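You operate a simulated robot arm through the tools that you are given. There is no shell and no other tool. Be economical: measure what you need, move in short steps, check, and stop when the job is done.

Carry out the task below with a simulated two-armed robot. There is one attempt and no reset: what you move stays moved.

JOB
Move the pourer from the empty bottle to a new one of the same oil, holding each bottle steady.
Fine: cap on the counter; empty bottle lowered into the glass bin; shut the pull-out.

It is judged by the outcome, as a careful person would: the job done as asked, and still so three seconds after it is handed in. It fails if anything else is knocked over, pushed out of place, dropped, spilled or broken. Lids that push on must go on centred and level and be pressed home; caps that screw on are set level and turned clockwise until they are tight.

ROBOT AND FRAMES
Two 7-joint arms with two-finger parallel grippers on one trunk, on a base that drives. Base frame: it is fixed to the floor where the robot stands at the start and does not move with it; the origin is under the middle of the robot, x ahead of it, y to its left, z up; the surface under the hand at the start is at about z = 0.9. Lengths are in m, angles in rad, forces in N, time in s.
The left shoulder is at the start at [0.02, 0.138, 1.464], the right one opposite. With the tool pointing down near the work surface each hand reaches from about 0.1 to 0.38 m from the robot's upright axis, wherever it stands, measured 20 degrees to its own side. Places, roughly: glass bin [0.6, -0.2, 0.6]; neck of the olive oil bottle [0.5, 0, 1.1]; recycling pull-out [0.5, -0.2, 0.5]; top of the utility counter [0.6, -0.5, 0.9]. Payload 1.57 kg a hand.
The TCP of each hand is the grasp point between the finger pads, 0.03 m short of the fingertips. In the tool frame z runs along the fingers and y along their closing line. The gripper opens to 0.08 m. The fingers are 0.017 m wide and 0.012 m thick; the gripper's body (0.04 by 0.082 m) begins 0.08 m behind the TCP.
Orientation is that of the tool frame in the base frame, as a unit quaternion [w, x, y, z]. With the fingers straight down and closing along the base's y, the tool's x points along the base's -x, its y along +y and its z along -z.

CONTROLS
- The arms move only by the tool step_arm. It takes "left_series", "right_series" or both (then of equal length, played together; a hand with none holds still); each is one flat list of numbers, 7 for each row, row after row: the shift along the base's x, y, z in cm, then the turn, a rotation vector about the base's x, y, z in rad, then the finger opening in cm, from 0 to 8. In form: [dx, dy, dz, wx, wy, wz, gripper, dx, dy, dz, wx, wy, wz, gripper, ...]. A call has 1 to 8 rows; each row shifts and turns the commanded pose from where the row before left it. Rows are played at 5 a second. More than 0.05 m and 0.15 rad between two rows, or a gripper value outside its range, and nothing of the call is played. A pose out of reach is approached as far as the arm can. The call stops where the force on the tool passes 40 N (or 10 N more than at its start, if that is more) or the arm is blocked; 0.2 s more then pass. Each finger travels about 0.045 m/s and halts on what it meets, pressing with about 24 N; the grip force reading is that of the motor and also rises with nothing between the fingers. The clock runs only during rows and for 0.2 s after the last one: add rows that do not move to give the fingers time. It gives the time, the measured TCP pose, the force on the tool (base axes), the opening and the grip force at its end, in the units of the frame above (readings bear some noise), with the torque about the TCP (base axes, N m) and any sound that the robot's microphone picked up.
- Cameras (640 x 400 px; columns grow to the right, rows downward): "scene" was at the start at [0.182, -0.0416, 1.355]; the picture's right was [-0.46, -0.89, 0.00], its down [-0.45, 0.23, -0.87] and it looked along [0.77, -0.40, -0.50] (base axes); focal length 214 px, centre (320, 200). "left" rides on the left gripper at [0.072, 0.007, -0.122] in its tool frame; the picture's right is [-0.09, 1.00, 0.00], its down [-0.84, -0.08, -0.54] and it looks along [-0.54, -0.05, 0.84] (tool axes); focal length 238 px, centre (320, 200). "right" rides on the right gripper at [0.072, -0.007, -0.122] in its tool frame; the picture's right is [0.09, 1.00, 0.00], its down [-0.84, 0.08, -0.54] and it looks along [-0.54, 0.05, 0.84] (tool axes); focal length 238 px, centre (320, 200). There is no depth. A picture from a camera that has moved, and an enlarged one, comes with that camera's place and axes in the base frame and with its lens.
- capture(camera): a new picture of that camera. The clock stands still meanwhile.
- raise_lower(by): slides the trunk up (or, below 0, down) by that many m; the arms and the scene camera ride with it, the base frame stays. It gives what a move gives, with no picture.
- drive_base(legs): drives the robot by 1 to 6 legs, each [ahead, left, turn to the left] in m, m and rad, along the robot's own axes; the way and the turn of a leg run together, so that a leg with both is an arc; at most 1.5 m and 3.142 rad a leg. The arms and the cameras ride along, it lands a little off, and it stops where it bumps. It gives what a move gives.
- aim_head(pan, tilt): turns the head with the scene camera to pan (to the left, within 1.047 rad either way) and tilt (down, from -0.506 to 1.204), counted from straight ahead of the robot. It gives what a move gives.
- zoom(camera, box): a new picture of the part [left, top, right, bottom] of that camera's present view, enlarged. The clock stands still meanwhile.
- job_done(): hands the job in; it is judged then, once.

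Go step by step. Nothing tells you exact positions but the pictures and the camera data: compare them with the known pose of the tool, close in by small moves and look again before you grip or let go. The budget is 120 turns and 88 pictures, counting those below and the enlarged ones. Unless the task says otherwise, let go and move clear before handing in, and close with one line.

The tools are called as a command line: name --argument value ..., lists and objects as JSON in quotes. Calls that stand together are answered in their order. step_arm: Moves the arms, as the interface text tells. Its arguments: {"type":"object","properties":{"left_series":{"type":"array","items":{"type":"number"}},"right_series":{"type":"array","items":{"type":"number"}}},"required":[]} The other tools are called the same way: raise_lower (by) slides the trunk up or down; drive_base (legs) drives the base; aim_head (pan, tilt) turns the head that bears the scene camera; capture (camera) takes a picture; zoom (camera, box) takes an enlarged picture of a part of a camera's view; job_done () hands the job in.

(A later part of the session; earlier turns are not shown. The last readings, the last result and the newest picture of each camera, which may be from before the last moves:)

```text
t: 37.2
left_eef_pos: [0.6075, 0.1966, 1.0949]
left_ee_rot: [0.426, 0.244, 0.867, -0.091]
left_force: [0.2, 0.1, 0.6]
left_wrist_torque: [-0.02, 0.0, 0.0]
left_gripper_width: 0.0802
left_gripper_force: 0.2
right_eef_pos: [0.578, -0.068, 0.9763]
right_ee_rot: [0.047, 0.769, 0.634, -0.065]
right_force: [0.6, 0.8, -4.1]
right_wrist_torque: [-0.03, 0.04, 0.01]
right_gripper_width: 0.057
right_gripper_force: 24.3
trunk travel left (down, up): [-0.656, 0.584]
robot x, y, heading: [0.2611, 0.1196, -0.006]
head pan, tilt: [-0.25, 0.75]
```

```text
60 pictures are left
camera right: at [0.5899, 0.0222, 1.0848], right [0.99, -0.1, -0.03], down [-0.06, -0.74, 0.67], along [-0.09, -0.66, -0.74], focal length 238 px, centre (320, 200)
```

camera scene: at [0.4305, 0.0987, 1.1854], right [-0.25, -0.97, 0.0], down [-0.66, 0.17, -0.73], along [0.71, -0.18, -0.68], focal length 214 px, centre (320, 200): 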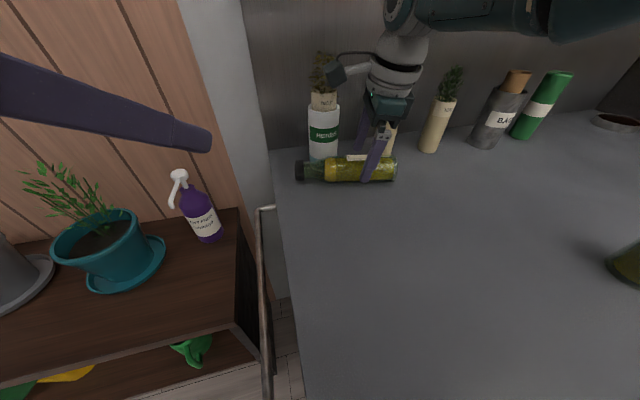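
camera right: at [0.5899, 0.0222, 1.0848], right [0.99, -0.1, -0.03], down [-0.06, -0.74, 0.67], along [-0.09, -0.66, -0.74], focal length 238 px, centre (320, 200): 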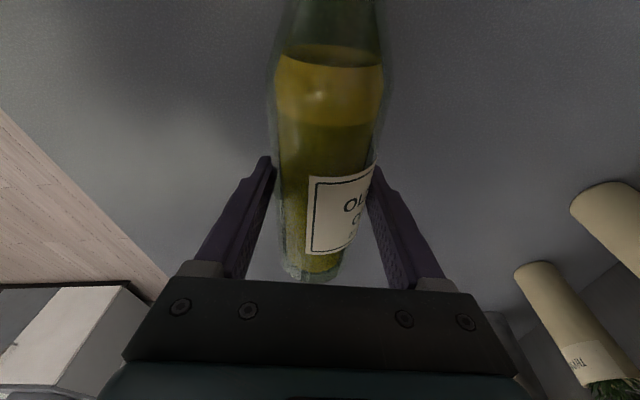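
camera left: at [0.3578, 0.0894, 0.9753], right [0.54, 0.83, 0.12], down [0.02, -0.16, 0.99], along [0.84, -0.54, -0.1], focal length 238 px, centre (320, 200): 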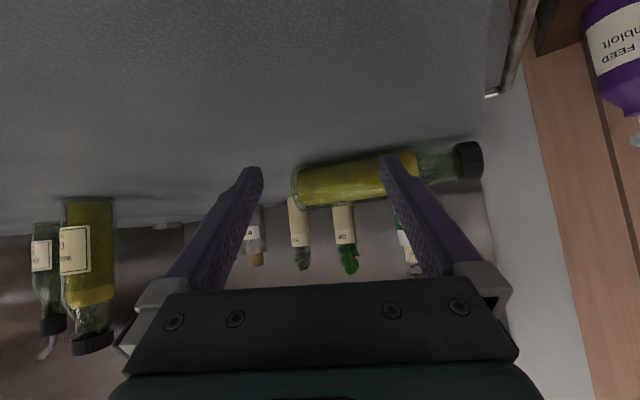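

The bottle is held (about 4 N). I raise it and swing it upright about the closing axis.

step_arm --right_series '[0, 0, 3, 0, 0, 0, 4, -1, 0, 3, 0, 0, 0, 4, -1, -1, 3, 0.13, -0.027, 0, 4, -1, -1, 3, 0.13, -0.027, 0, 4, -1, -1, 0, 0.13, -0.027, 0, 4, 0, -1, 0, 0.13, -0.027, 0, 4, 0, -1, 0, 0.13, -0.027, 0, 4, 0, 0, 0, 0.13, -0.027, 0, 4]'

step_arm --right_series '[0, 0, 0, 0.13, -0.027, 0, 4, 0, 0, 0, 0.13, -0.027, 0, 4, 0, 0, 0, 0.13, -0.027, 0, 4, 0, 0, 0, 0.13, -0.027, 0, 4, 0, 0, 0, 0.13, -0.027, 0, 4, 0, 0, 0, 0.11, -0.023, 0, 4, 0, 0, 0, 0, 0, 0, 4]'

capture --camera "scene"

```text
t: 39.0
left_eef_pos: [0.608, 0.1956, 1.0948]
left_ee_rot: [0.428, 0.244, 0.866, -0.092]
left_force: [0.1, 0.4, 0.2]
left_wrist_torque: [-0.02, 0.0, -0.01]
left_gripper_width: 0.0801
left_gripper_force: 0.1
right_eef_pos: [0.5375, -0.1185, 1.0967]
right_ee_rot: [-0.199, 0.731, 0.605, 0.243]
right_force: [1.7, -0.1, -4.4]
right_wrist_torque: [-0.06, 0.05, 0.0]
right_gripper_width: 0.057
right_gripper_force: 23.8
trunk travel left (down, up): [-0.656, 0.584]
robot x, y, heading: [0.2588, 0.1228, 0.0]
head pan, tilt: [-0.25, 0.75]
```

```text
t: 40.6
left_eef_pos: [0.6075, 0.195, 1.0948]
left_ee_rot: [0.426, 0.245, 0.866, -0.092]
left_force: [0.3, -0.2, 0.0]
left_wrist_torque: [0.01, -0.01, -0.01]
left_gripper_width: 0.0799
left_gripper_force: 0.0
right_eef_pos: [0.5399, -0.1132, 1.0963]
right_ee_rot: [-0.409, 0.584, 0.487, 0.505]
right_force: [0.3, 0.0, -4.1]
right_wrist_torque: [-0.03, -0.04, -0.01]
right_gripper_width: 0.0569
right_gripper_force: 24.3
right hand out of reach, approached as far as the arm can: row 5
trunk travel left (down, up): [-0.656, 0.584]
robot x, y, heading: [0.2628, 0.1201, 0.005]
head pan, tilt: [-0.25, 0.75]
```

```text
59 pictures are left
camera scene: at [0.4441, 0.0989, 1.1524], right [-0.25, -0.97, 0.0], down [-0.66, 0.17, -0.73], along [0.71, -0.18, -0.68], focal length 214 px, centre (320, 200)
```

scene: 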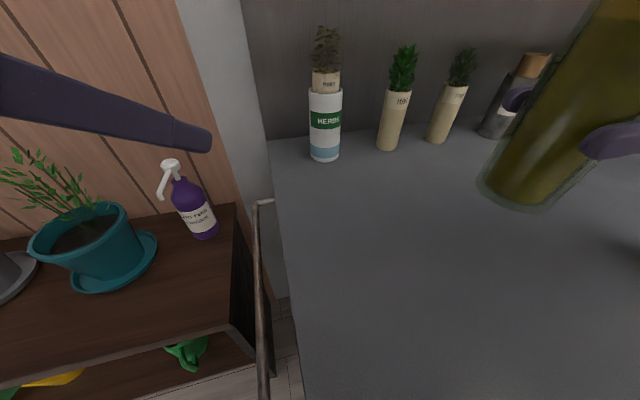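

The bottle computes as upright to about 1°. I swing the hand's yaw so the forearm comes from front-right, shift the bottle left, then back the robot off.

step_arm --right_series '[0, 2, 0, 0, 0, -0.14, 4, 0, 2, 0, 0, 0, -0.14, 4, 0, 2, 0, 0, 0, -0.14, 4, 0, 2, 0, 0, 0, -0.14, 4, 0, 2, 0, 0, 0, -0.14, 4, 0, 1, 0, 0, 0, 0, 4, 0, 0, 0, 0, 0, 0, 4]'

drive_base --legs '[[-0.12, -0.06, 0]]'

capture --camera "scene"

```text
t: 42.2
left_eef_pos: [0.6082, 0.1955, 1.0946]
left_ee_rot: [0.427, 0.244, 0.866, -0.093]
left_force: [0.2, 0.6, 0.2]
left_wrist_torque: [-0.03, 0.0, 0.03]
left_gripper_width: 0.0799
left_gripper_force: 0.0
right_eef_pos: [0.5423, -0.0047, 1.0914]
right_ee_rot: [-0.211, 0.715, 0.256, 0.615]
right_force: [-0.8, 0.6, -5.0]
right_wrist_torque: [-0.03, 0.05, 0.02]
right_gripper_width: 0.0569
right_gripper_force: 24.2
right hand out of reach, approached as far as the arm can: row 5, 6
trunk travel left (down, up): [-0.656, 0.584]
robot x, y, heading: [0.2632, 0.1213, -0.002]
head pan, tilt: [-0.25, 0.75]
```

```text
t: 43.5
left_eef_pos: [0.4867, 0.137, 1.0955]
left_ee_rot: [0.427, 0.243, 0.866, -0.092]
left_force: [-0.1, -0.8, 0.2]
left_wrist_torque: [0.01, 0.02, 0.03]
left_gripper_width: 0.0799
left_gripper_force: 0.0
right_eef_pos: [0.422, -0.0646, 1.0914]
right_ee_rot: [-0.212, 0.715, 0.257, 0.615]
right_force: [0.0, -0.3, -4.3]
right_wrist_torque: [-0.03, 0.03, -0.02]
right_gripper_width: 0.057
right_gripper_force: 24.2
trunk travel left (down, up): [-0.656, 0.584]
robot x, y, heading: [0.1435, 0.0626, -0.001]
head pan, tilt: [-0.25, 0.75]
```

```text
58 pictures are left
camera scene: at [0.3234, 0.0396, 1.1523], right [-0.25, -0.97, 0.0], down [-0.66, 0.17, -0.73], along [0.71, -0.18, -0.68], focal length 214 px, centre (320, 200)
```

scene: 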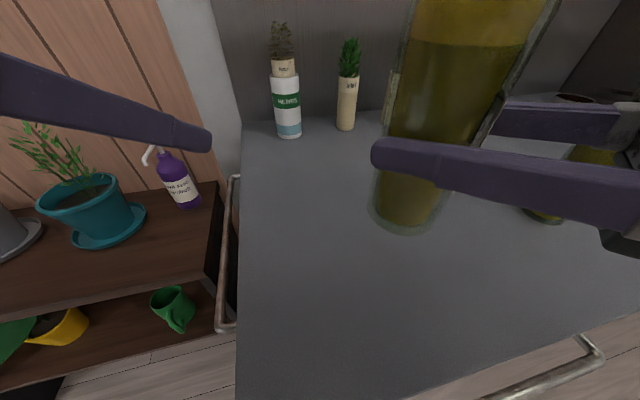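

The bottle is held upright. I raise the trunk for a better view, then set the bottle down on the counter at about (0.47, -0.03).

raise_lower --by 0.15

step_arm --right_series '[1, 0.5, -4, 0, 0, 0, 4, 1, 0.5, -4, 0, 0, 0, 4, 1, 0.5, -4, 0, 0, 0, 4, 1, 0.5, -4, 0, 0, 0, 4, 0.5, 0.5, -4, 0, 0, 0, 4, 0, 0, -3, 0, 0, 0, 4, 0, 0, 0, 0, 0, 0, 4]'

aim_head --pan -0.15 --tilt 0.85

capture --camera "scene"

```text
t: 45.2
left_eef_pos: [0.487, 0.1366, 1.2447]
left_ee_rot: [0.427, 0.243, 0.866, -0.092]
left_force: [-0.2, -0.9, -0.4]
left_wrist_torque: [0.0, -0.04, 0.02]
left_gripper_width: 0.0797
left_gripper_force: 0.0
right_eef_pos: [0.4217, -0.0638, 1.2413]
right_ee_rot: [-0.211, 0.715, 0.256, 0.615]
right_force: [0.4, 0.1, -4.1]
right_wrist_torque: [-0.03, 0.0, -0.03]
right_gripper_width: 0.0569
right_gripper_force: 23.9
trunk travel left (down, up): [-0.806, 0.434]
robot x, y, heading: [0.1428, 0.0585, 0.003]
head pan, tilt: [-0.25, 0.75]
```

```text
t: 46.8
left_eef_pos: [0.4875, 0.1364, 1.2443]
left_ee_rot: [0.428, 0.243, 0.866, -0.092]
left_force: [-0.3, 0.2, -0.1]
left_wrist_torque: [0.04, 0.01, -0.03]
left_gripper_width: 0.0799
left_gripper_force: 0.0
right_eef_pos: [0.4658, -0.0393, 1.0112]
right_ee_rot: [-0.211, 0.715, 0.257, 0.615]
right_force: [0.5, 0.0, -4.1]
right_wrist_torque: [-0.02, 0.05, 0.01]
right_gripper_width: 0.0568
right_gripper_force: 24.2
trunk travel left (down, up): [-0.806, 0.434]
robot x, y, heading: [0.14, 0.0665, 0.002]
head pan, tilt: [-0.25, 0.75]
```

```text
t: 47.5
left_eef_pos: [0.4872, 0.1366, 1.2443]
left_ee_rot: [0.427, 0.243, 0.866, -0.092]
left_force: [-0.3, 0.6, 0.3]
left_wrist_torque: [0.01, 0.0, -0.02]
left_gripper_width: 0.08
left_gripper_force: 0.1
right_eef_pos: [0.4654, -0.0402, 1.0116]
right_ee_rot: [-0.21, 0.716, 0.256, 0.614]
right_force: [-0.4, 0.2, -3.4]
right_wrist_torque: [-0.02, 0.04, 0.04]
right_gripper_width: 0.057
right_gripper_force: 23.6
trunk travel left (down, up): [-0.806, 0.434]
robot x, y, heading: [0.1458, 0.0589, 0.003]
head pan, tilt: [-0.15, 0.85]
```

```text
57 pictures are left
camera scene: at [0.3205, 0.0483, 1.2944], right [-0.15, -0.99, 0.0], down [-0.74, 0.11, -0.66], along [0.65, -0.1, -0.75], focal length 214 px, centre (320, 200)
```

scene: 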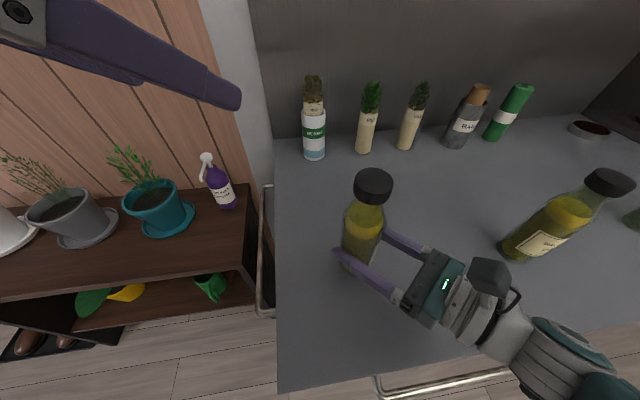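

Clear view: upright and held from the right. I lower gently toward contact.

step_arm --right_series '[0, 0, -0.8, 0, 0, 0, 4, 0, 0, -0.8, 0, 0, 0, 4, 0, 0, -0.5, 0, 0, 0, 4, 0, 0, -0.3, 0, 0, 0, 4, 0, 0, 0, 0, 0, 0, 4]'

step_arm --right_series '[0, 0, -0.3, 0, 0, 0, 4, 0, 0, -0.3, 0, 0, 0, 4, 0, 0, 0, 0, 0, 0, 4]'

```text
t: 48.7
left_eef_pos: [0.4865, 0.1369, 1.2453]
left_ee_rot: [0.428, 0.242, 0.866, -0.092]
left_force: [-0.5, 0.0, 0.6]
left_wrist_torque: [-0.03, 0.02, -0.01]
left_gripper_width: 0.0801
left_gripper_force: 0.1
right_eef_pos: [0.467, -0.0395, 0.9874]
right_ee_rot: [-0.212, 0.715, 0.257, 0.615]
right_force: [-0.1, -1.5, -4.0]
right_wrist_torque: [-0.06, 0.03, -0.01]
right_gripper_width: 0.0571
right_gripper_force: 24.2
trunk travel left (down, up): [-0.806, 0.434]
robot x, y, heading: [0.1397, 0.0597, 0.001]
head pan, tilt: [-0.15, 0.85]
```

```text
t: 49.5
left_eef_pos: [0.4875, 0.1367, 1.2449]
left_ee_rot: [0.427, 0.243, 0.866, -0.091]
left_force: [-0.6, 0.1, 0.3]
left_wrist_torque: [-0.01, -0.01, 0.02]
left_gripper_width: 0.08
left_gripper_force: 0.1
right_eef_pos: [0.4664, -0.039, 0.9814]
right_ee_rot: [-0.211, 0.715, 0.257, 0.615]
right_force: [-0.2, -0.1, -3.7]
right_wrist_torque: [-0.02, 0.07, 0.01]
right_gripper_width: 0.0571
right_gripper_force: 23.4
trunk travel left (down, up): [-0.806, 0.434]
robot x, y, heading: [0.1437, 0.0566, -0.004]
head pan, tilt: [-0.15, 0.85]
```

step_arm --right_series '[0, 0, -0.3, 0, 0, 0, 4, 0, 0, -0.3, 0, 0, 0, 4, 0, 0, 0, 0, 0, 0, 4]'

```text
t: 50.3
left_eef_pos: [0.4865, 0.1369, 1.2453]
left_ee_rot: [0.428, 0.243, 0.866, -0.092]
left_force: [-0.5, 0.6, 0.4]
left_wrist_torque: [-0.01, -0.01, -0.02]
left_gripper_width: 0.0801
left_gripper_force: 0.0
right_eef_pos: [0.4667, -0.0412, 0.974]
right_ee_rot: [-0.21, 0.716, 0.256, 0.615]
right_force: [0.2, 0.4, -2.8]
right_wrist_torque: [-0.01, 0.03, -0.04]
right_gripper_width: 0.057
right_gripper_force: 24.0
trunk travel left (down, up): [-0.806, 0.434]
robot x, y, heading: [0.1405, 0.059, -0.002]
head pan, tilt: [-0.15, 0.85]
```

The bottle is just beginning to touch, with the load falling to 2.8 N. I go a touch further.

step_arm --right_series '[0, 0, -0.2, 0, 0, 0, 4, 0, 0, 0, 0, 0, 0, 4]'

step_arm --right_series '[0, 0, -0.2, 0, 0, 0, 4, 0, 0, 0, 0, 0, 0, 4]'

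```text
t: 50.9
left_eef_pos: [0.4879, 0.1354, 1.2446]
left_ee_rot: [0.427, 0.243, 0.866, -0.092]
left_force: [-0.3, -0.5, 0.1]
left_wrist_torque: [0.02, 0.0, 0.03]
left_gripper_width: 0.08
left_gripper_force: 0.0
right_eef_pos: [0.4669, -0.0393, 0.9749]
right_ee_rot: [-0.212, 0.714, 0.257, 0.616]
right_force: [-3.4, -1.7, 13.1]
right_wrist_torque: [0.21, 0.57, 0.1]
right_gripper_width: 0.0572
right_gripper_force: 23.9
trunk travel left (down, up): [-0.806, 0.434]
robot x, y, heading: [0.1397, 0.0592, 0.001]
head pan, tilt: [-0.15, 0.85]
```

```text
t: 51.5
left_eef_pos: [0.4873, 0.1345, 1.2438]
left_ee_rot: [0.428, 0.242, 0.866, -0.092]
left_force: [-0.4, 0.1, -0.4]
left_wrist_torque: [-0.01, 0.01, -0.03]
left_gripper_width: 0.0801
left_gripper_force: 0.0
right_eef_pos: [0.4687, -0.0397, 0.9735]
right_ee_rot: [-0.211, 0.714, 0.258, 0.616]
right_force: [-3.6, -4.2, 23.0]
right_wrist_torque: [0.48, 0.07, 0.03]
right_gripper_width: 0.0571
right_gripper_force: 24.2
trunk travel left (down, up): [-0.806, 0.434]
robot x, y, heading: [0.1419, 0.0605, 0.003]
head pan, tilt: [-0.15, 0.85]
```

The bottle stands firmly on the counter with the right hand steadying it. I ease off the down-force and turn the left hand to point straight down for the cap.

step_arm --left_series '[0, 0, 1, 0.0603, 0.1143, 0, 8, 0, 0, 1, 0.0603, 0.1143, 0, 8, 0, 0, 1, 0.0603, 0.1143, 0, 8, 0, 0, 1, 0.0603, 0.1143, 0, 8, 0, 0, 0, 0.0603, 0.1143, 0, 8, 0, 0, 0, 0.0603, 0.1143, 0, 8, 0, 0, 0, 0.0603, 0.1143, 0, 8, 0, 0, 0, 0, 0, 0, 8]' --right_series '[0, 0, 0.2, 0, 0, 0, 4, 0, 0, 0, 0, 0, 0, 4, 0, 0, 0, 0, 0, 0, 4, 0, 0, 0, 0, 0, 0, 4, 0, 0, 0, 0, 0, 0, 4, 0, 0, 0, 0, 0, 0, 4, 0, 0, 0, 0, 0, 0, 4, 0, 0, 0, 0, 0, 0, 4]'

capture --camera "scene"

capture --camera "left"

```text
t: 53.3
left_eef_pos: [0.4863, 0.1363, 1.2847]
left_ee_rot: [-0.001, 0.269, 0.963, 0.0]
left_force: [-0.3, 0.1, -0.6]
left_wrist_torque: [-0.02, -0.02, 0.01]
left_gripper_width: 0.0801
left_gripper_force: 0.0
right_eef_pos: [0.4667, -0.0389, 0.9735]
right_ee_rot: [-0.211, 0.715, 0.258, 0.614]
right_force: [2.8, -1.5, 2.9]
right_wrist_torque: [0.14, -0.19, -0.12]
right_gripper_width: 0.057
right_gripper_force: 23.9
trunk travel left (down, up): [-0.806, 0.434]
robot x, y, heading: [0.1435, 0.0647, -0.002]
head pan, tilt: [-0.15, 0.85]
```

```text
56 pictures are left
camera scene: at [0.3211, 0.0482, 1.2945], right [-0.15, -0.99, 0.0], down [-0.74, 0.11, -0.66], along [0.65, -0.1, -0.75], focal length 214 px, centre (320, 200)
```

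scene: 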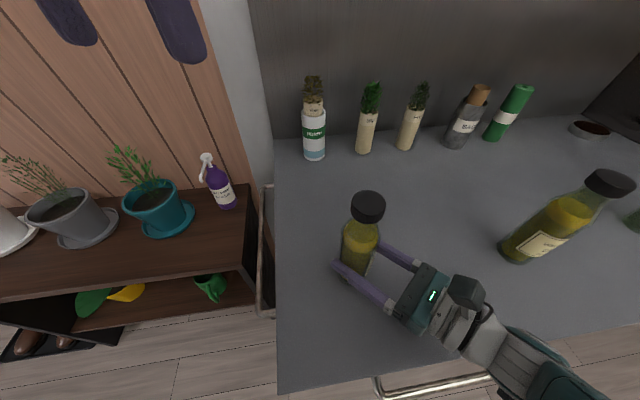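

```text
55 pictures are left
camera left: at [0.4289, 0.1798, 1.407], right [0.6, 0.8, 0.0], down [0.67, -0.5, 0.54], along [0.43, -0.32, -0.84], focal length 238 px, centre (320, 200)
```

left: 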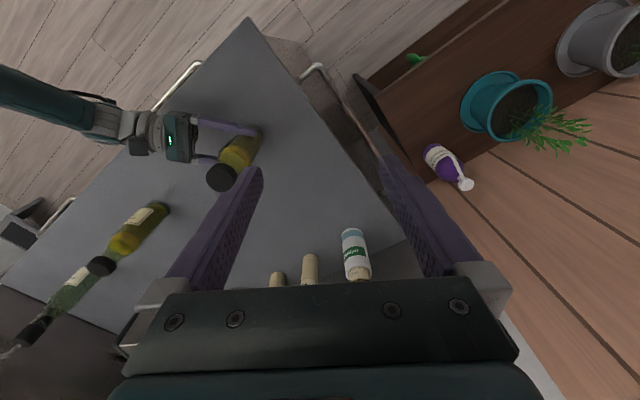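

The left hand points straight down; the cap top triangulates to about (0.470, -0.029, 1.109). I move over it, winding the wrist back clockwise first to gain unscrewing range.

step_arm --left_series '[0, -3.3, -1.5, 0, 0, -0.14, 8, -0.4, -3.3, -1.5, 0, 0, -0.14, 8, -0.4, -3.3, -1.5, 0, 0, -0.14, 8, -0.4, -3.3, -1.5, 0, 0, -0.14, 8, -0.4, -3.3, -1.5, 0, 0, -0.14, 8, 0, 0, -1, 0, 0, -0.14, 8, 0, 0, -1, 0, 0, -0.14, 8, 0, 0, 0, 0, 0, 0, 8]'

capture --camera "left"

capture --camera "scene"

```text
t: 55.1
left_eef_pos: [0.4706, -0.029, 1.189]
left_ee_rot: [0.0, 0.693, 0.721, 0.001]
left_force: [-0.2, -0.4, -0.6]
left_wrist_torque: [0.0, 0.01, -0.01]
left_gripper_width: 0.0798
left_gripper_force: 0.1
right_eef_pos: [0.4668, -0.0396, 0.9743]
right_ee_rot: [-0.211, 0.715, 0.257, 0.614]
right_force: [-0.5, -1.6, 1.7]
right_wrist_torque: [0.07, 0.08, -0.01]
right_gripper_width: 0.0568
right_gripper_force: 23.3
trunk travel left (down, up): [-0.806, 0.434]
robot x, y, heading: [0.1392, 0.0638, -0.001]
head pan, tilt: [-0.15, 0.85]
```

```text
54 pictures are left
camera left: at [0.4741, 0.0439, 1.3112], right [1.0, -0.05, 0.0], down [-0.04, -0.84, 0.54], along [-0.03, -0.54, -0.84], focal length 238 px, centre (320, 200)
```

left: 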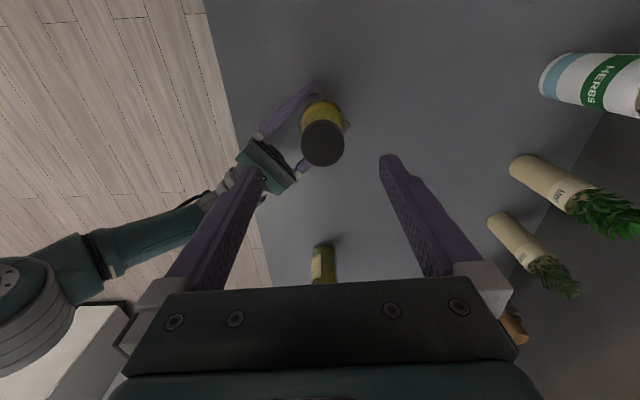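

```text
53 pictures are left
camera scene: at [0.3206, 0.0481, 1.2944], right [-0.15, -0.99, 0.0], down [-0.74, 0.11, -0.66], along [0.65, -0.1, -0.75], focal length 214 px, centre (320, 200)
```

scene: 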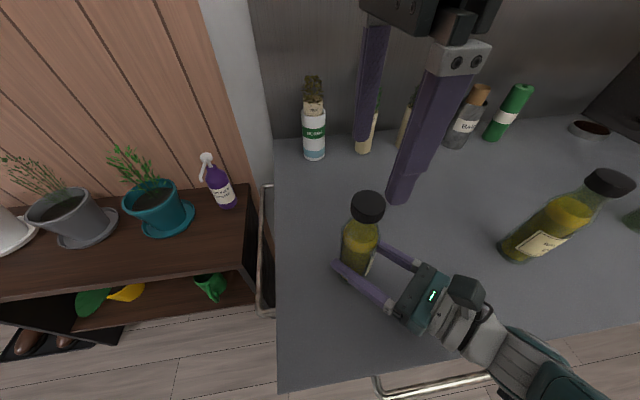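

The cap lies centred under the left fingers at (0.471, -0.027). I descend to it.

step_arm --left_series '[0, 0, -3, 0, 0, 0, 8, 0, 0, -3, 0, 0, 0, 8, 0, 0.1, -2, 0, 0, 0, 8, 0, 0, -1.2, 0, 0, 0, 8, 0, 0, 0, 0, 0, 0, 8]'

capture --camera "left"

```text
t: 56.3
left_eef_pos: [0.4755, -0.0212, 1.0975]
left_ee_rot: [0.0, 0.687, 0.727, 0.005]
left_force: [0.0, -1.0, 0.4]
left_wrist_torque: [0.03, 0.01, 0.01]
left_gripper_width: 0.0799
left_gripper_force: 0.0
right_eef_pos: [0.4661, -0.0398, 0.9726]
right_ee_rot: [-0.211, 0.715, 0.257, 0.615]
right_force: [-0.9, 0.1, 1.2]
right_wrist_torque: [0.08, 0.08, 0.07]
right_gripper_width: 0.0572
right_gripper_force: 23.9
trunk travel left (down, up): [-0.806, 0.434]
robot x, y, heading: [0.1394, 0.0582, -0.003]
head pan, tilt: [-0.15, 0.85]
```

```text
52 pictures are left
camera left: at [0.4776, 0.05, 1.2203], right [1.0, -0.04, 0.01], down [-0.03, -0.84, 0.54], along [-0.01, -0.54, -0.84], focal length 238 px, centre (320, 200)
```

left: 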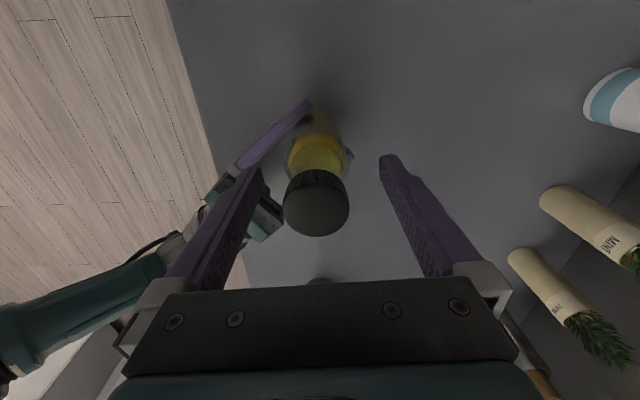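

The cap is within about 2 mm of centre between the fingers. I close on it.

step_arm --left_series '[0, 0, 0, 0, 0, 0, 2, 0, 0, 0, 0, 0, 0, 2, 0, 0, 0, 0, 0, 0, 2, 0, 0, 0, 0, 0, 0, 2, 0, 0, 0, 0, 0, 0, 2]'

```text
t: 57.5
left_eef_pos: [0.4756, -0.0219, 1.0973]
left_ee_rot: [0.0, 0.688, 0.726, 0.005]
left_force: [-7.2, 2.7, 5.9]
left_wrist_torque: [-0.06, -0.04, -0.04]
left_gripper_width: 0.0396
left_gripper_force: 23.8
right_eef_pos: [0.4674, -0.0403, 0.9734]
right_ee_rot: [-0.211, 0.715, 0.256, 0.616]
right_force: [9.5, -0.9, -2.6]
right_wrist_torque: [0.52, 0.87, -0.08]
right_gripper_width: 0.0571
right_gripper_force: 24.1
trunk travel left (down, up): [-0.806, 0.434]
robot x, y, heading: [0.1406, 0.0629, 0.003]
head pan, tilt: [-0.15, 0.85]
```

Gripped at 4.0 cm wide. I relieve the side load slightly and start turning counter-clockwise.

step_arm --left_series '[-0.15, 0, 0, 0, 0, 0, 2, 0, 0, 0, 0, 0, 0.14, 2, 0, 0, 0, 0, 0, 0.14, 2, 0, 0, 0.02, 0, 0, 0.14, 2, 0, 0, 0.02, 0, 0, 0.14, 2]'

```text
t: 58.5
left_eef_pos: [0.4813, -0.0107, 1.0962]
left_ee_rot: [-0.004, 0.529, 0.848, 0.006]
left_force: [-14.7, -4.9, 11.7]
left_wrist_torque: [-0.53, 0.97, -0.07]
left_gripper_width: 0.0366
left_gripper_force: 23.9
right_eef_pos: [0.47, -0.0391, 0.9752]
right_ee_rot: [-0.212, 0.713, 0.257, 0.618]
right_force: [12.2, 6.9, 1.1]
right_wrist_torque: [-0.04, 0.63, -0.16]
right_gripper_width: 0.0575
right_gripper_force: 24.4
trunk travel left (down, up): [-0.806, 0.434]
robot x, y, heading: [0.1386, 0.0634, 0.002]
head pan, tilt: [-0.15, 0.85]
stopped in row 4 (left hand): the force on the tool passed its limit at 43 N (the readings are from after the stop); the commanded pose is now the measured one
```

The left arm keeps being pushed off; most likely its forearm presses on my head because it reaches across to the right. I release the cap, back the hand up, and shift the robot right so the bottle is more to its left.

step_arm --left_series '[0, 0, 0, 0, 0, 0, 6, 0, 0, 0, 0, 0, 0, 8, 0, 0, 0, 0, 0, 0, 8, 0, 0, 3, 0, 0, 0, 8, 0, 0, 3, 0, 0, 0, 8, 0, 1, 3, 0, 0, 0, 8, 0, 3, 2, 0, 0, 0, 8, 0, 3, 2, 0, 0, 0, 8]'

capture --camera "scene"

```text
t: 60.3
left_eef_pos: [0.481, 0.0588, 1.2275]
left_ee_rot: [-0.004, 0.532, 0.847, 0.008]
left_force: [0.4, -1.5, 0.1]
left_wrist_torque: [0.0, -0.02, -0.03]
left_gripper_width: 0.0801
left_gripper_force: 0.1
right_eef_pos: [0.4692, -0.0378, 0.976]
right_ee_rot: [-0.211, 0.714, 0.256, 0.617]
right_force: [-1.6, 3.7, 13.6]
right_wrist_torque: [0.62, -0.35, 0.1]
right_gripper_width: 0.0571
right_gripper_force: 24.4
trunk travel left (down, up): [-0.806, 0.434]
robot x, y, heading: [0.1465, 0.0582, -0.001]
head pan, tilt: [-0.15, 0.85]
```

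```text
51 pictures are left
camera scene: at [0.321, 0.0487, 1.2946], right [-0.15, -0.99, 0.0], down [-0.74, 0.11, -0.66], along [0.65, -0.1, -0.75], focal length 214 px, centre (320, 200)
```

scene: 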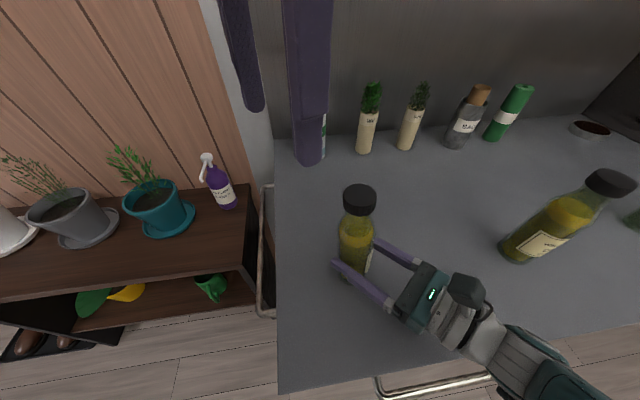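

The bottle leaned slightly in the grip. I open the right fingers a little so it settles flat, re-grip, then lift and carry it through the base shift.

step_arm --right_series '[0, 0, 0, 0, 0, 0, 6.4, 0, 0, 0, 0, 0, 0, 6.4, 0, 0, 0, 0, 0, 0, 6.4, 0, 0, 0, 0, 0, 0, 4, 0, 0, 0, 0, 0, 0, 4, 0, 0, 0, 0, 0, 0, 4]' --left_series '[0, 2, 0, 0, 0, 0, 8, 0, 2, 0, 0, 0, 0, 8, 0, 0, 0, 0, 0, 0, 8, 0, 0, 0, 0, 0, 0, 8, 0, 0, 0, 0, 0, 0, 8, 0, 0, 0, 0, 0, 0, 8]'

zoom --camera "scene" --box '[290, 160, 450, 300]'

```text
t: 61.7
left_eef_pos: [0.48, 0.0974, 1.2276]
left_ee_rot: [-0.004, 0.531, 0.848, 0.008]
left_force: [-0.2, 0.1, -0.4]
left_wrist_torque: [-0.01, -0.03, -0.03]
left_gripper_width: 0.08
left_gripper_force: 0.1
right_eef_pos: [0.4673, -0.0393, 0.9743]
right_ee_rot: [-0.211, 0.715, 0.257, 0.615]
right_force: [0.7, -0.6, -0.9]
right_wrist_torque: [-0.03, 0.03, 0.03]
right_gripper_width: 0.0573
right_gripper_force: 23.5
trunk travel left (down, up): [-0.806, 0.434]
robot x, y, heading: [0.1441, 0.0597, -0.002]
head pan, tilt: [-0.15, 0.85]
```

```text
2.86 times, centred on (370, 230) of scene
camera zoom: at [0.3205, 0.0484, 1.2943], right [-0.15, -0.99, 0.0], down [-0.74, 0.11, -0.66], along [0.65, -0.1, -0.75], focal length 613 px, centre (177, 114)
```

zoom: 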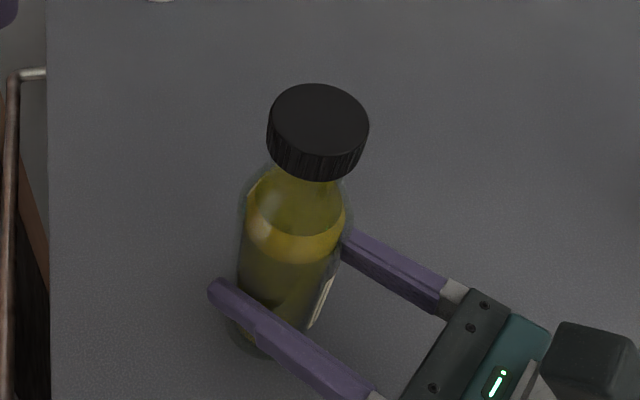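

The bottle settled upright with its cap at (0.469, -0.032). I lift it 3 cm, shift the base back and right, and bring the arm back left.

step_arm --right_series '[0, 0, 1, 0, 0, 0, 4, 0, 0, 1, 0, 0, 0, 4, 0, 0, 1, 0, 0, 0, 4]'

drive_base --legs '[[-0.04, -0.12, 0]]'

step_arm --right_series '[0.5, 2, 0, 0, 0, 0, 4, 0.7, 2, 0, 0, 0, 0, 4, 0.7, 2, 0, 0, 0, 0, 4, 0.7, 2, 0, 0, 0, 0, 4, 0.7, 2, 0, 0, 0, 0, 4, 0.7, 2, 0, 0, 0, 0, 4, 0, 0, 0, 0, 0, 0, 4]'

```text
t: 62.5
left_eef_pos: [0.4806, 0.0966, 1.2278]
left_ee_rot: [-0.004, 0.531, 0.848, 0.007]
left_force: [-1.3, -0.3, 0.1]
left_wrist_torque: [0.0, -0.01, -0.02]
left_gripper_width: 0.0803
left_gripper_force: 0.1
right_eef_pos: [0.4682, -0.0396, 1.004]
right_ee_rot: [-0.211, 0.714, 0.257, 0.617]
right_force: [-0.5, -0.6, -5.2]
right_wrist_torque: [-0.02, 0.05, 0.01]
right_gripper_width: 0.0569
right_gripper_force: 24.3
trunk travel left (down, up): [-0.806, 0.434]
robot x, y, heading: [0.1425, 0.0609, 0.003]
head pan, tilt: [-0.15, 0.85]
```

```text
t: 63.8
left_eef_pos: [0.4404, -0.0211, 1.2267]
left_ee_rot: [-0.004, 0.531, 0.848, 0.007]
left_force: [-0.5, 0.3, -0.5]
left_wrist_torque: [-0.01, 0.01, -0.01]
left_gripper_width: 0.08
left_gripper_force: 0.0
right_eef_pos: [0.4285, -0.156, 1.0048]
right_ee_rot: [-0.211, 0.714, 0.257, 0.616]
right_force: [-0.2, -0.5, -4.5]
right_wrist_torque: [-0.03, 0.02, -0.01]
right_gripper_width: 0.0569
right_gripper_force: 24.3
trunk travel left (down, up): [-0.806, 0.434]
robot x, y, heading: [0.0997, -0.0588, -0.0]
head pan, tilt: [-0.15, 0.85]
```

```text
t: 65.3
left_eef_pos: [0.4407, -0.0215, 1.2276]
left_ee_rot: [-0.004, 0.531, 0.848, 0.007]
left_force: [-0.1, 0.2, 0.1]
left_wrist_torque: [-0.02, 0.0, -0.01]
left_gripper_width: 0.0798
left_gripper_force: 0.1
right_eef_pos: [0.4667, -0.0574, 0.9944]
right_ee_rot: [-0.195, 0.719, 0.272, 0.61]
right_force: [0.3, -0.8, -3.7]
right_wrist_torque: [-0.03, 0.03, 0.02]
right_gripper_width: 0.057
right_gripper_force: 23.7
trunk travel left (down, up): [-0.806, 0.434]
robot x, y, heading: [0.1011, -0.0571, 0.003]
head pan, tilt: [-0.15, 0.85]
```

The right arm also meets a limit there and was slightly deflected. I ease it back right by 4 cm and check that it recovers.

step_arm --right_series '[0, -2, 0, 0, 0, 0, 4, 0, -2, 0, 0, 0, 0, 4, 0, 0, 0, 0, 0, 0, 4, 0, 0, 0, 0, 0, 0, 4]'

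capture --camera "scene"

```text
t: 66.3
left_eef_pos: [0.4389, -0.0221, 1.228]
left_ee_rot: [-0.003, 0.53, 0.848, 0.008]
left_force: [0.1, 0.1, -0.4]
left_wrist_torque: [0.0, -0.02, -0.01]
left_gripper_width: 0.0799
left_gripper_force: 0.0
right_eef_pos: [0.4678, -0.0779, 1.0046]
right_ee_rot: [-0.211, 0.714, 0.257, 0.616]
right_force: [-0.1, 0.4, -2.7]
right_wrist_torque: [-0.05, -0.03, 0.03]
right_gripper_width: 0.057
right_gripper_force: 24.2
trunk travel left (down, up): [-0.806, 0.434]
robot x, y, heading: [0.099, -0.057, 0.004]
head pan, tilt: [-0.15, 0.85]
```

```text
49 pictures are left
camera scene: at [0.2807, -0.0709, 1.2943], right [-0.15, -0.99, 0.0], down [-0.74, 0.11, -0.66], along [0.65, -0.1, -0.75], focal length 214 px, centre (320, 200)
```

scene: 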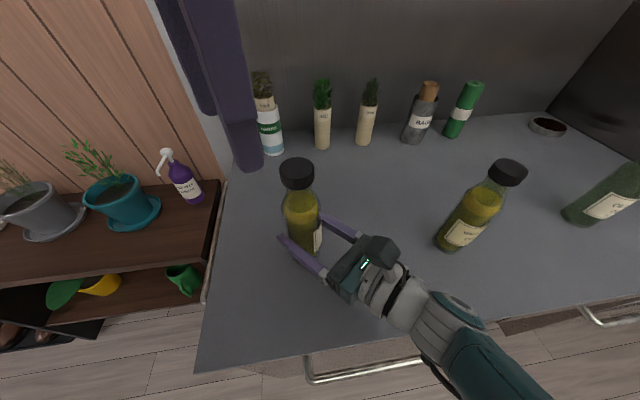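

It recovered exactly. I lower the bottle back onto the counter, and bring the left hand above the cap.

step_arm --right_series '[0, 0, -1, 0, 0, 0, 4, 0, 0, -1, 0, 0, 0, 4, 0, 0, -0.7, 0, 0, 0, 4, 0, 0, -0.2, 0, 0, 0, 4, 0, 0, -0.2, 0, 0, 0, 4, 0, 0, 0, 0, 0, 0, 4]' --left_series '[0.7, -0.8, 0, 0, 0, -0.14, 8, 0.7, -0.8, 0, 0, 0, -0.14, 8, 0.7, -0.8, 0, 0, 0, -0.14, 8, 0.6, -0.8, 0, 0, 0, 0, 8, 0, -0.8, -2, 0, 0, 0, 8, 0.2, -0.8, -2, 0, 0, 0, 8]'

capture --camera "left"

capture --camera "scene"

```text
t: 67.8
left_eef_pos: [0.4693, -0.0693, 1.1874]
left_ee_rot: [-0.002, 0.697, 0.717, 0.008]
left_force: [-0.2, 0.2, -0.2]
left_wrist_torque: [-0.02, -0.01, -0.01]
left_gripper_width: 0.0799
left_gripper_force: 0.0
right_eef_pos: [0.4674, -0.0773, 0.978]
right_ee_rot: [-0.211, 0.714, 0.256, 0.616]
right_force: [-0.3, 0.4, -4.2]
right_wrist_torque: [-0.04, 0.02, 0.01]
right_gripper_width: 0.0569
right_gripper_force: 23.9
right hand out of reach, approached as far as the arm can: row 5
trunk travel left (down, up): [-0.806, 0.434]
robot x, y, heading: [0.1006, -0.0595, 0.001]
head pan, tilt: [-0.15, 0.85]
```

```text
48 pictures are left
camera left: at [0.4714, 0.001, 1.3103], right [1.0, -0.06, 0.01], down [-0.06, -0.85, 0.53], along [-0.03, -0.53, -0.85], focal length 238 px, centre (320, 200)
```

left: 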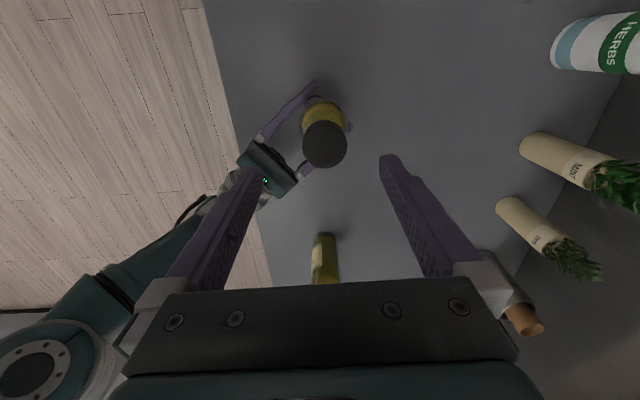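

```text
47 pictures are left
camera scene: at [0.2807, -0.0709, 1.2944], right [-0.15, -0.99, 0.0], down [-0.74, 0.11, -0.66], along [0.65, -0.1, -0.75], focal length 214 px, centre (320, 200)
```

scene: 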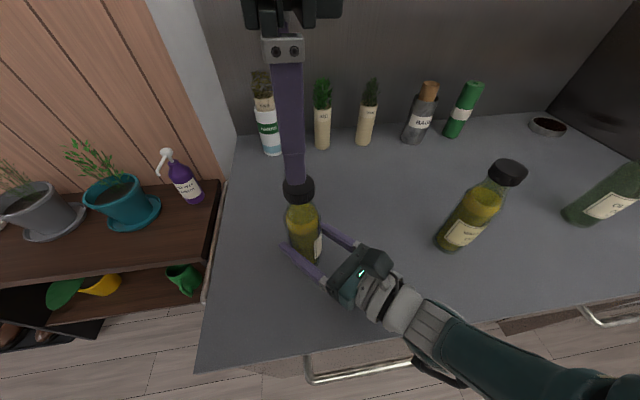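

The right hand hangs just 3 mm above contact. I use the trunk for the last bit, then lower the left hand onto the cap.

raise_lower --by -0.004

step_arm --left_series '[0.3, 0.2, -3, 0, 0, 0, 8, 0, 0, -3, 0, 0, 0, 8, 0, 0, -1.6, 0, 0, 0, 8, 0, 0, -1, 0, 0, 0, 8, 0, 0, 0, 0, 0, 0, 8]'

capture --camera "left"

```text
t: 68.3
left_eef_pos: [0.4681, -0.0705, 1.1833]
left_ee_rot: [-0.002, 0.695, 0.719, 0.008]
left_force: [0.7, 0.5, 0.0]
left_wrist_torque: [0.0, 0.0, -0.02]
left_gripper_width: 0.08
left_gripper_force: 0.1
right_eef_pos: [0.4683, -0.0764, 0.9746]
right_ee_rot: [-0.212, 0.713, 0.257, 0.617]
right_force: [-4.3, -2.8, 12.8]
right_wrist_torque: [0.2, 0.66, 0.14]
right_gripper_width: 0.0568
right_gripper_force: 24.0
trunk travel left (down, up): [-0.802, 0.438]
robot x, y, heading: [0.1015, -0.0597, -0.0]
head pan, tilt: [-0.15, 0.85]
```

```text
t: 69.5
left_eef_pos: [0.4727, -0.068, 1.0971]
left_ee_rot: [0.0, 0.695, 0.719, 0.009]
left_force: [0.1, 0.5, 0.3]
left_wrist_torque: [0.01, 0.04, 0.0]
left_gripper_width: 0.08
left_gripper_force: 0.0
right_eef_pos: [0.4696, -0.0788, 0.9753]
right_ee_rot: [-0.211, 0.713, 0.257, 0.617]
right_force: [-4.7, -1.8, 18.5]
right_wrist_torque: [0.43, 0.17, 0.07]
right_gripper_width: 0.0572
right_gripper_force: 24.2
trunk travel left (down, up): [-0.802, 0.438]
robot x, y, heading: [0.1058, -0.0551, 0.003]
head pan, tilt: [-0.15, 0.85]
```

```text
46 pictures are left
camera left: at [0.4751, 0.0029, 1.2204], right [1.0, -0.06, 0.01], down [-0.06, -0.85, 0.53], along [-0.02, -0.53, -0.85], focal length 238 px, centre (320, 200)
```

left: 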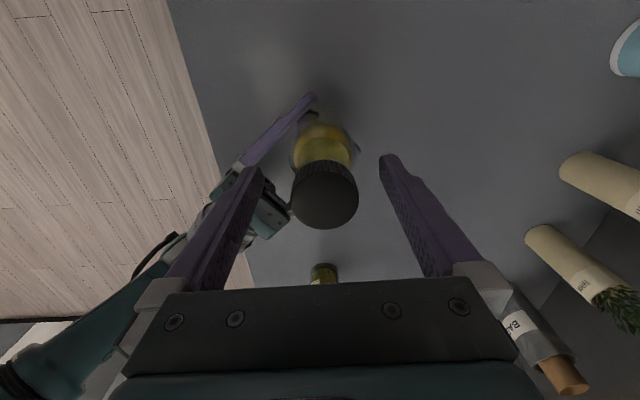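

There is no deflection now. I nudge 4 mm to centre on the cap and close.

step_arm --left_series '[0.2, 0.4, 0, 0, 0, 0, 8, 0, 0, 0, 0, 0, 0, 2, 0, 0, 0, 0, 0, 0, 2, 0, 0, 0, 0, 0, 0, 2, 0, 0, 0, 0, 0, 0, 2, 0, 0, 0, 0, 0, 0, 2]'

step_arm --left_series '[0, 0, 0, 0, 0, 0.14, 2, 0, 0, 0, 0, 0, 0.14, 2, 0, 0, 0, 0, 0, 0, 2]'

```text
t: 70.9
left_eef_pos: [0.4744, -0.0631, 1.0974]
left_ee_rot: [0.0, 0.695, 0.719, 0.009]
left_force: [2.5, 0.8, -0.6]
left_wrist_torque: [-0.04, 0.19, 0.04]
left_gripper_width: 0.0398
left_gripper_force: 24.2
right_eef_pos: [0.4682, -0.0768, 0.9749]
right_ee_rot: [-0.211, 0.713, 0.256, 0.617]
right_force: [-4.5, -2.1, 18.6]
right_wrist_torque: [0.51, -0.08, 0.07]
right_gripper_width: 0.057
right_gripper_force: 24.1
trunk travel left (down, up): [-0.802, 0.438]
robot x, y, heading: [0.1015, -0.0597, 0.002]
head pan, tilt: [-0.15, 0.85]
```

```text
t: 71.7
left_eef_pos: [0.4731, -0.0655, 1.0981]
left_ee_rot: [-0.004, 0.589, 0.808, 0.006]
left_force: [-10.3, -1.2, 3.4]
left_wrist_torque: [-0.08, 0.53, -0.14]
left_gripper_width: 0.04
left_gripper_force: 24.1
right_eef_pos: [0.4693, -0.0774, 0.9748]
right_ee_rot: [-0.211, 0.713, 0.256, 0.617]
right_force: [5.8, 2.8, 16.9]
right_wrist_torque: [0.22, 0.59, 0.08]
right_gripper_width: 0.0569
right_gripper_force: 23.8
trunk travel left (down, up): [-0.802, 0.438]
robot x, y, heading: [0.101, -0.061, 0.002]
head pan, tilt: [-0.15, 0.85]
```

The cap turns with little torque. I continue, with a slight rise to follow the thread.

step_arm --left_series '[-0.1, 0, 0.03, 0, 0, 0.14, 2, 0, 0, 0.03, 0, 0, 0.14, 2, 0, 0, 0.03, 0, 0, 0.14, 2, 0, 0, 0.03, 0, 0, 0.14, 2, 0, 0, 0.03, 0, 0, 0.14, 2, 0, 0, 0.03, 0, 0, 0.14, 2, 0, 0, 0.03, 0, 0, 0.14, 2, 0, 0, 0.03, 0, 0, 0.14, 2]'

step_arm --left_series '[0, 0, 0.03, 0, 0, 0.14, 2, 0, 0, 0.03, 0, 0, 0.14, 2, 0, 0, 0.03, 0, 0, 0.14, 2, 0, 0, 0.03, 0, 0, 0.14, 2, 0, 0, 0.03, 0, 0, 0.14, 2, 0, 0, 0.03, 0, 0, 0.14, 2]'

capture --camera "left"

```text
t: 73.5
left_eef_pos: [0.4733, -0.0633, 1.099]
left_ee_rot: [-0.007, 0.069, 0.998, 0.004]
left_force: [-10.9, -8.1, -2.1]
left_wrist_torque: [-0.52, 0.61, -0.07]
left_gripper_width: 0.0403
left_gripper_force: 24.1
right_eef_pos: [0.47, -0.0766, 0.9744]
right_ee_rot: [-0.211, 0.713, 0.257, 0.617]
right_force: [14.7, 10.9, 8.9]
right_wrist_torque: [0.05, 0.32, 0.0]
right_gripper_width: 0.0573
right_gripper_force: 23.6
trunk travel left (down, up): [-0.802, 0.438]
robot x, y, heading: [0.1006, -0.0554, 0.0]
head pan, tilt: [-0.15, 0.85]
```

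```text
t: 74.9
left_eef_pos: [0.474, -0.0633, 1.1017]
left_ee_rot: [-0.008, -0.347, 0.938, 0.001]
left_force: [-1.1, -13.1, -5.1]
left_wrist_torque: [-0.62, 0.26, -0.05]
left_gripper_width: 0.0402
left_gripper_force: 24.1
right_eef_pos: [0.468, -0.0764, 0.9727]
right_ee_rot: [-0.214, 0.713, 0.258, 0.616]
right_force: [1.5, 16.9, 10.5]
right_wrist_torque: [-0.53, -0.26, 0.22]
right_gripper_width: 0.0577
right_gripper_force: 24.3
trunk travel left (down, up): [-0.802, 0.438]
robot x, y, heading: [0.102, -0.0618, -0.001]
head pan, tilt: [-0.15, 0.85]
```

```text
45 pictures are left
camera left: at [0.4162, -0.1035, 1.2251], right [-0.58, 0.82, 0.01], down [0.7, 0.49, 0.53], along [0.43, 0.31, -0.85], focal length 238 px, centre (320, 200)
```

left: 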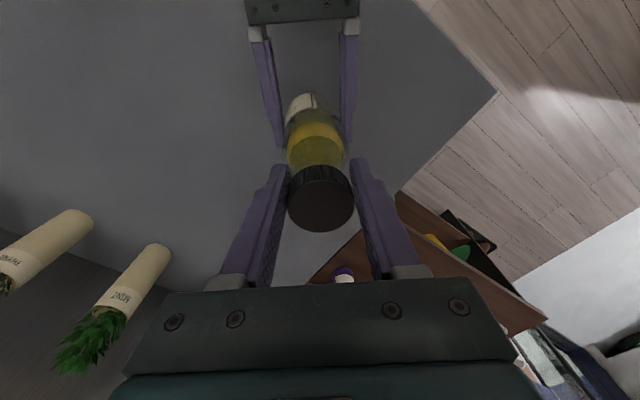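

About 130° turned and the bottle body is steady. I continue a bit further, then will test by lifting.

step_arm --left_series '[0, -0.1, 0, 0, 0, 0.14, 2, 0, 0, 0, 0, 0, 0.14, 2, 0, 0, 0.03, 0, 0, 0.14, 2, 0, 0, 0.03, 0, 0, 0.14, 2, 0, 0, 0.03, 0, 0, 0.14, 2, 0, 0, 0.03, 0, 0, 0.14, 2]'

step_arm --left_series '[0, 0, 0.2, 0, 0, 0, 2, 0, 0, 0, 0, 0, 0, 2]'

```text
t: 76.3
left_eef_pos: [0.4777, -0.0497, 1.0997]
left_ee_rot: [0.0, -0.705, 0.71, 0.004]
left_force: [5.2, -8.3, -0.6]
left_wrist_torque: [-0.38, 0.23, -0.08]
left_gripper_width: 0.0392
left_gripper_force: 23.9
right_eef_pos: [0.4674, -0.079, 0.972]
right_ee_rot: [-0.21, 0.715, 0.257, 0.615]
right_force: [-5.9, 8.3, -2.3]
right_wrist_torque: [-0.6, -0.87, 0.36]
right_gripper_width: 0.0603
right_gripper_force: 24.0
trunk travel left (down, up): [-0.802, 0.438]
robot x, y, heading: [0.103, -0.0564, 0.001]
head pan, tilt: [-0.15, 0.85]
```

```text
t: 76.9
left_eef_pos: [0.4773, -0.0501, 1.1018]
left_ee_rot: [0.002, -0.704, 0.71, 0.005]
left_force: [7.2, -4.4, -5.9]
left_wrist_torque: [-0.1, -0.12, -0.05]
left_gripper_width: 0.0393
left_gripper_force: 23.8
right_eef_pos: [0.4679, -0.078, 0.9728]
right_ee_rot: [-0.21, 0.715, 0.256, 0.616]
right_force: [-7.6, 4.5, 1.6]
right_wrist_torque: [-0.35, -0.85, 0.25]
right_gripper_width: 0.0605
right_gripper_force: 24.0
trunk travel left (down, up): [-0.802, 0.438]
robot x, y, heading: [0.0977, -0.0595, 0.0]
head pan, tilt: [-0.15, 0.85]
```

The left arm reaches its limit past about +45° of yaw, which tips the bottle a little. I release the cap, lift off, let the bottle settle, and rewind the wrist.

step_arm --left_series '[0, 0, 0, 0, 0, 0, 5, 0, 0, 0, 0, 0, 0, 8, 0, 0, 0, 0, 0, 0, 8, 0, 0, 3, 0, 0, 0, 8, 0, 0, 3, 0, 0, -0.14, 8, 0, 0, 2, 0, 0, -0.14, 8, 0, 0, 0, 0, 0, -0.14, 8, 0, 0, 0, 0, 0, -0.14, 8]'

capture --camera "scene"

```text
t: 78.7
left_eef_pos: [0.4805, -0.0695, 1.1829]
left_ee_rot: [-0.008, -0.471, 0.882, 0.001]
left_force: [0.1, 0.1, -0.4]
left_wrist_torque: [-0.02, -0.03, -0.01]
left_gripper_width: 0.0801
left_gripper_force: 0.1
left hand out of reach, approached as far as the arm can: row 5
right_eef_pos: [0.4671, -0.0774, 0.9744]
right_ee_rot: [-0.212, 0.714, 0.257, 0.616]
right_force: [-0.3, 1.1, -3.3]
right_wrist_torque: [-0.04, -0.01, 0.0]
right_gripper_width: 0.0595
right_gripper_force: 24.0
trunk travel left (down, up): [-0.802, 0.438]
robot x, y, heading: [0.1049, -0.0549, -0.001]
head pan, tilt: [-0.15, 0.85]
```

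```text
44 pictures are left
camera scene: at [0.2807, -0.0709, 1.2903], right [-0.15, -0.99, 0.0], down [-0.74, 0.11, -0.66], along [0.65, -0.1, -0.75], focal length 214 px, centre (320, 200)
```

scene: 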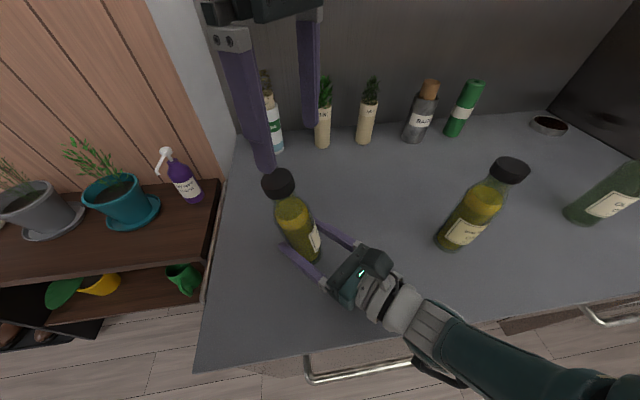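

The bottle leans about 10° toward the left in the grip. I rotate the right hand to bring it back upright, then open and re-grip so it stands flat.

step_arm --right_series '[0, 0, 0.1, 0.08, -0.015, 0, 4, 0, 0, 0, 0.08, -0.015, 0, 4, 0, 0, 0, 0, 0, 0, 4]' --left_series '[0, 1, 0, 0, 0, -0.14, 8, 0, 1, 0, 0, 0, -0.14, 8, 0, 0, 0, 0, 0, -0.14, 8]'

step_arm --right_series '[0, 0, 0, 0, 0, 0, 6.6, 0, 0, 0, 0, 0, 0, 6.6, 0, 0, 0, 0, 0, 0, 6.6, 0, 0, 0, 0, 0, 0, 6.6, 0, 0, 0, 0, 0, 0, 6.6]' --left_series '[0, 0, 0, 0, 0, -0.14, 8, 0, 0, 0, 0, 0, -0.14, 8, 0, 0, 0, 0, 0, -0.14, 8, 0, 0, 0, 0, 0, -0.14, 8, 0, 0, 0, 0, 0, -0.14, 8]'

zoom --camera "scene" --box '[210, 150, 370, 290]'

```text
t: 79.5
left_eef_pos: [0.4806, -0.0489, 1.1819]
left_ee_rot: [-0.008, -0.275, 0.961, 0.003]
left_force: [0.5, 0.0, 0.3]
left_wrist_torque: [0.01, 0.01, 0.01]
left_gripper_width: 0.0802
left_gripper_force: 0.0
right_eef_pos: [0.4678, -0.0831, 1.0014]
right_ee_rot: [-0.263, 0.686, 0.209, 0.645]
right_force: [0.4, 0.4, -3.6]
right_wrist_torque: [-0.03, 0.03, -0.01]
right_gripper_width: 0.0592
right_gripper_force: 24.1
right hand out of reach, approached as far as the arm can: row 1, 2
trunk travel left (down, up): [-0.802, 0.438]
robot x, y, heading: [0.098, -0.0601, 0.004]
head pan, tilt: [-0.15, 0.85]
```

```text
t: 80.7
left_eef_pos: [0.4793, -0.0508, 1.1825]
left_ee_rot: [-0.007, 0.071, 0.997, 0.005]
left_force: [-0.4, 0.2, 0.4]
left_wrist_torque: [0.01, 0.01, 0.0]
left_gripper_width: 0.0799
left_gripper_force: 0.2
right_eef_pos: [0.4679, -0.0837, 1.0019]
right_ee_rot: [-0.263, 0.686, 0.209, 0.645]
right_force: [-0.1, 0.0, 0.2]
right_wrist_torque: [0.01, 0.01, -0.01]
right_gripper_width: 0.0661
right_gripper_force: 0.1
trunk travel left (down, up): [-0.802, 0.438]
robot x, y, heading: [0.0996, -0.0576, 0.002]
head pan, tilt: [-0.15, 0.85]
```

```text
2.86 times, centred on (290, 220) of scene
camera zoom: at [0.2809, -0.0709, 1.2904], right [-0.15, -0.99, 0.0], down [-0.74, 0.11, -0.66], along [0.65, -0.1, -0.75], focal length 613 px, centre (406, 143)
```

zoom: 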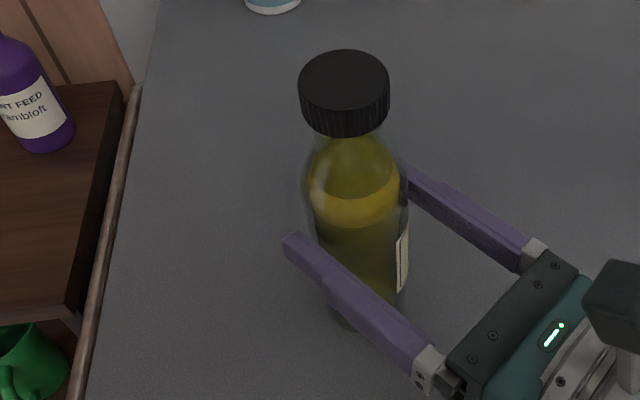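

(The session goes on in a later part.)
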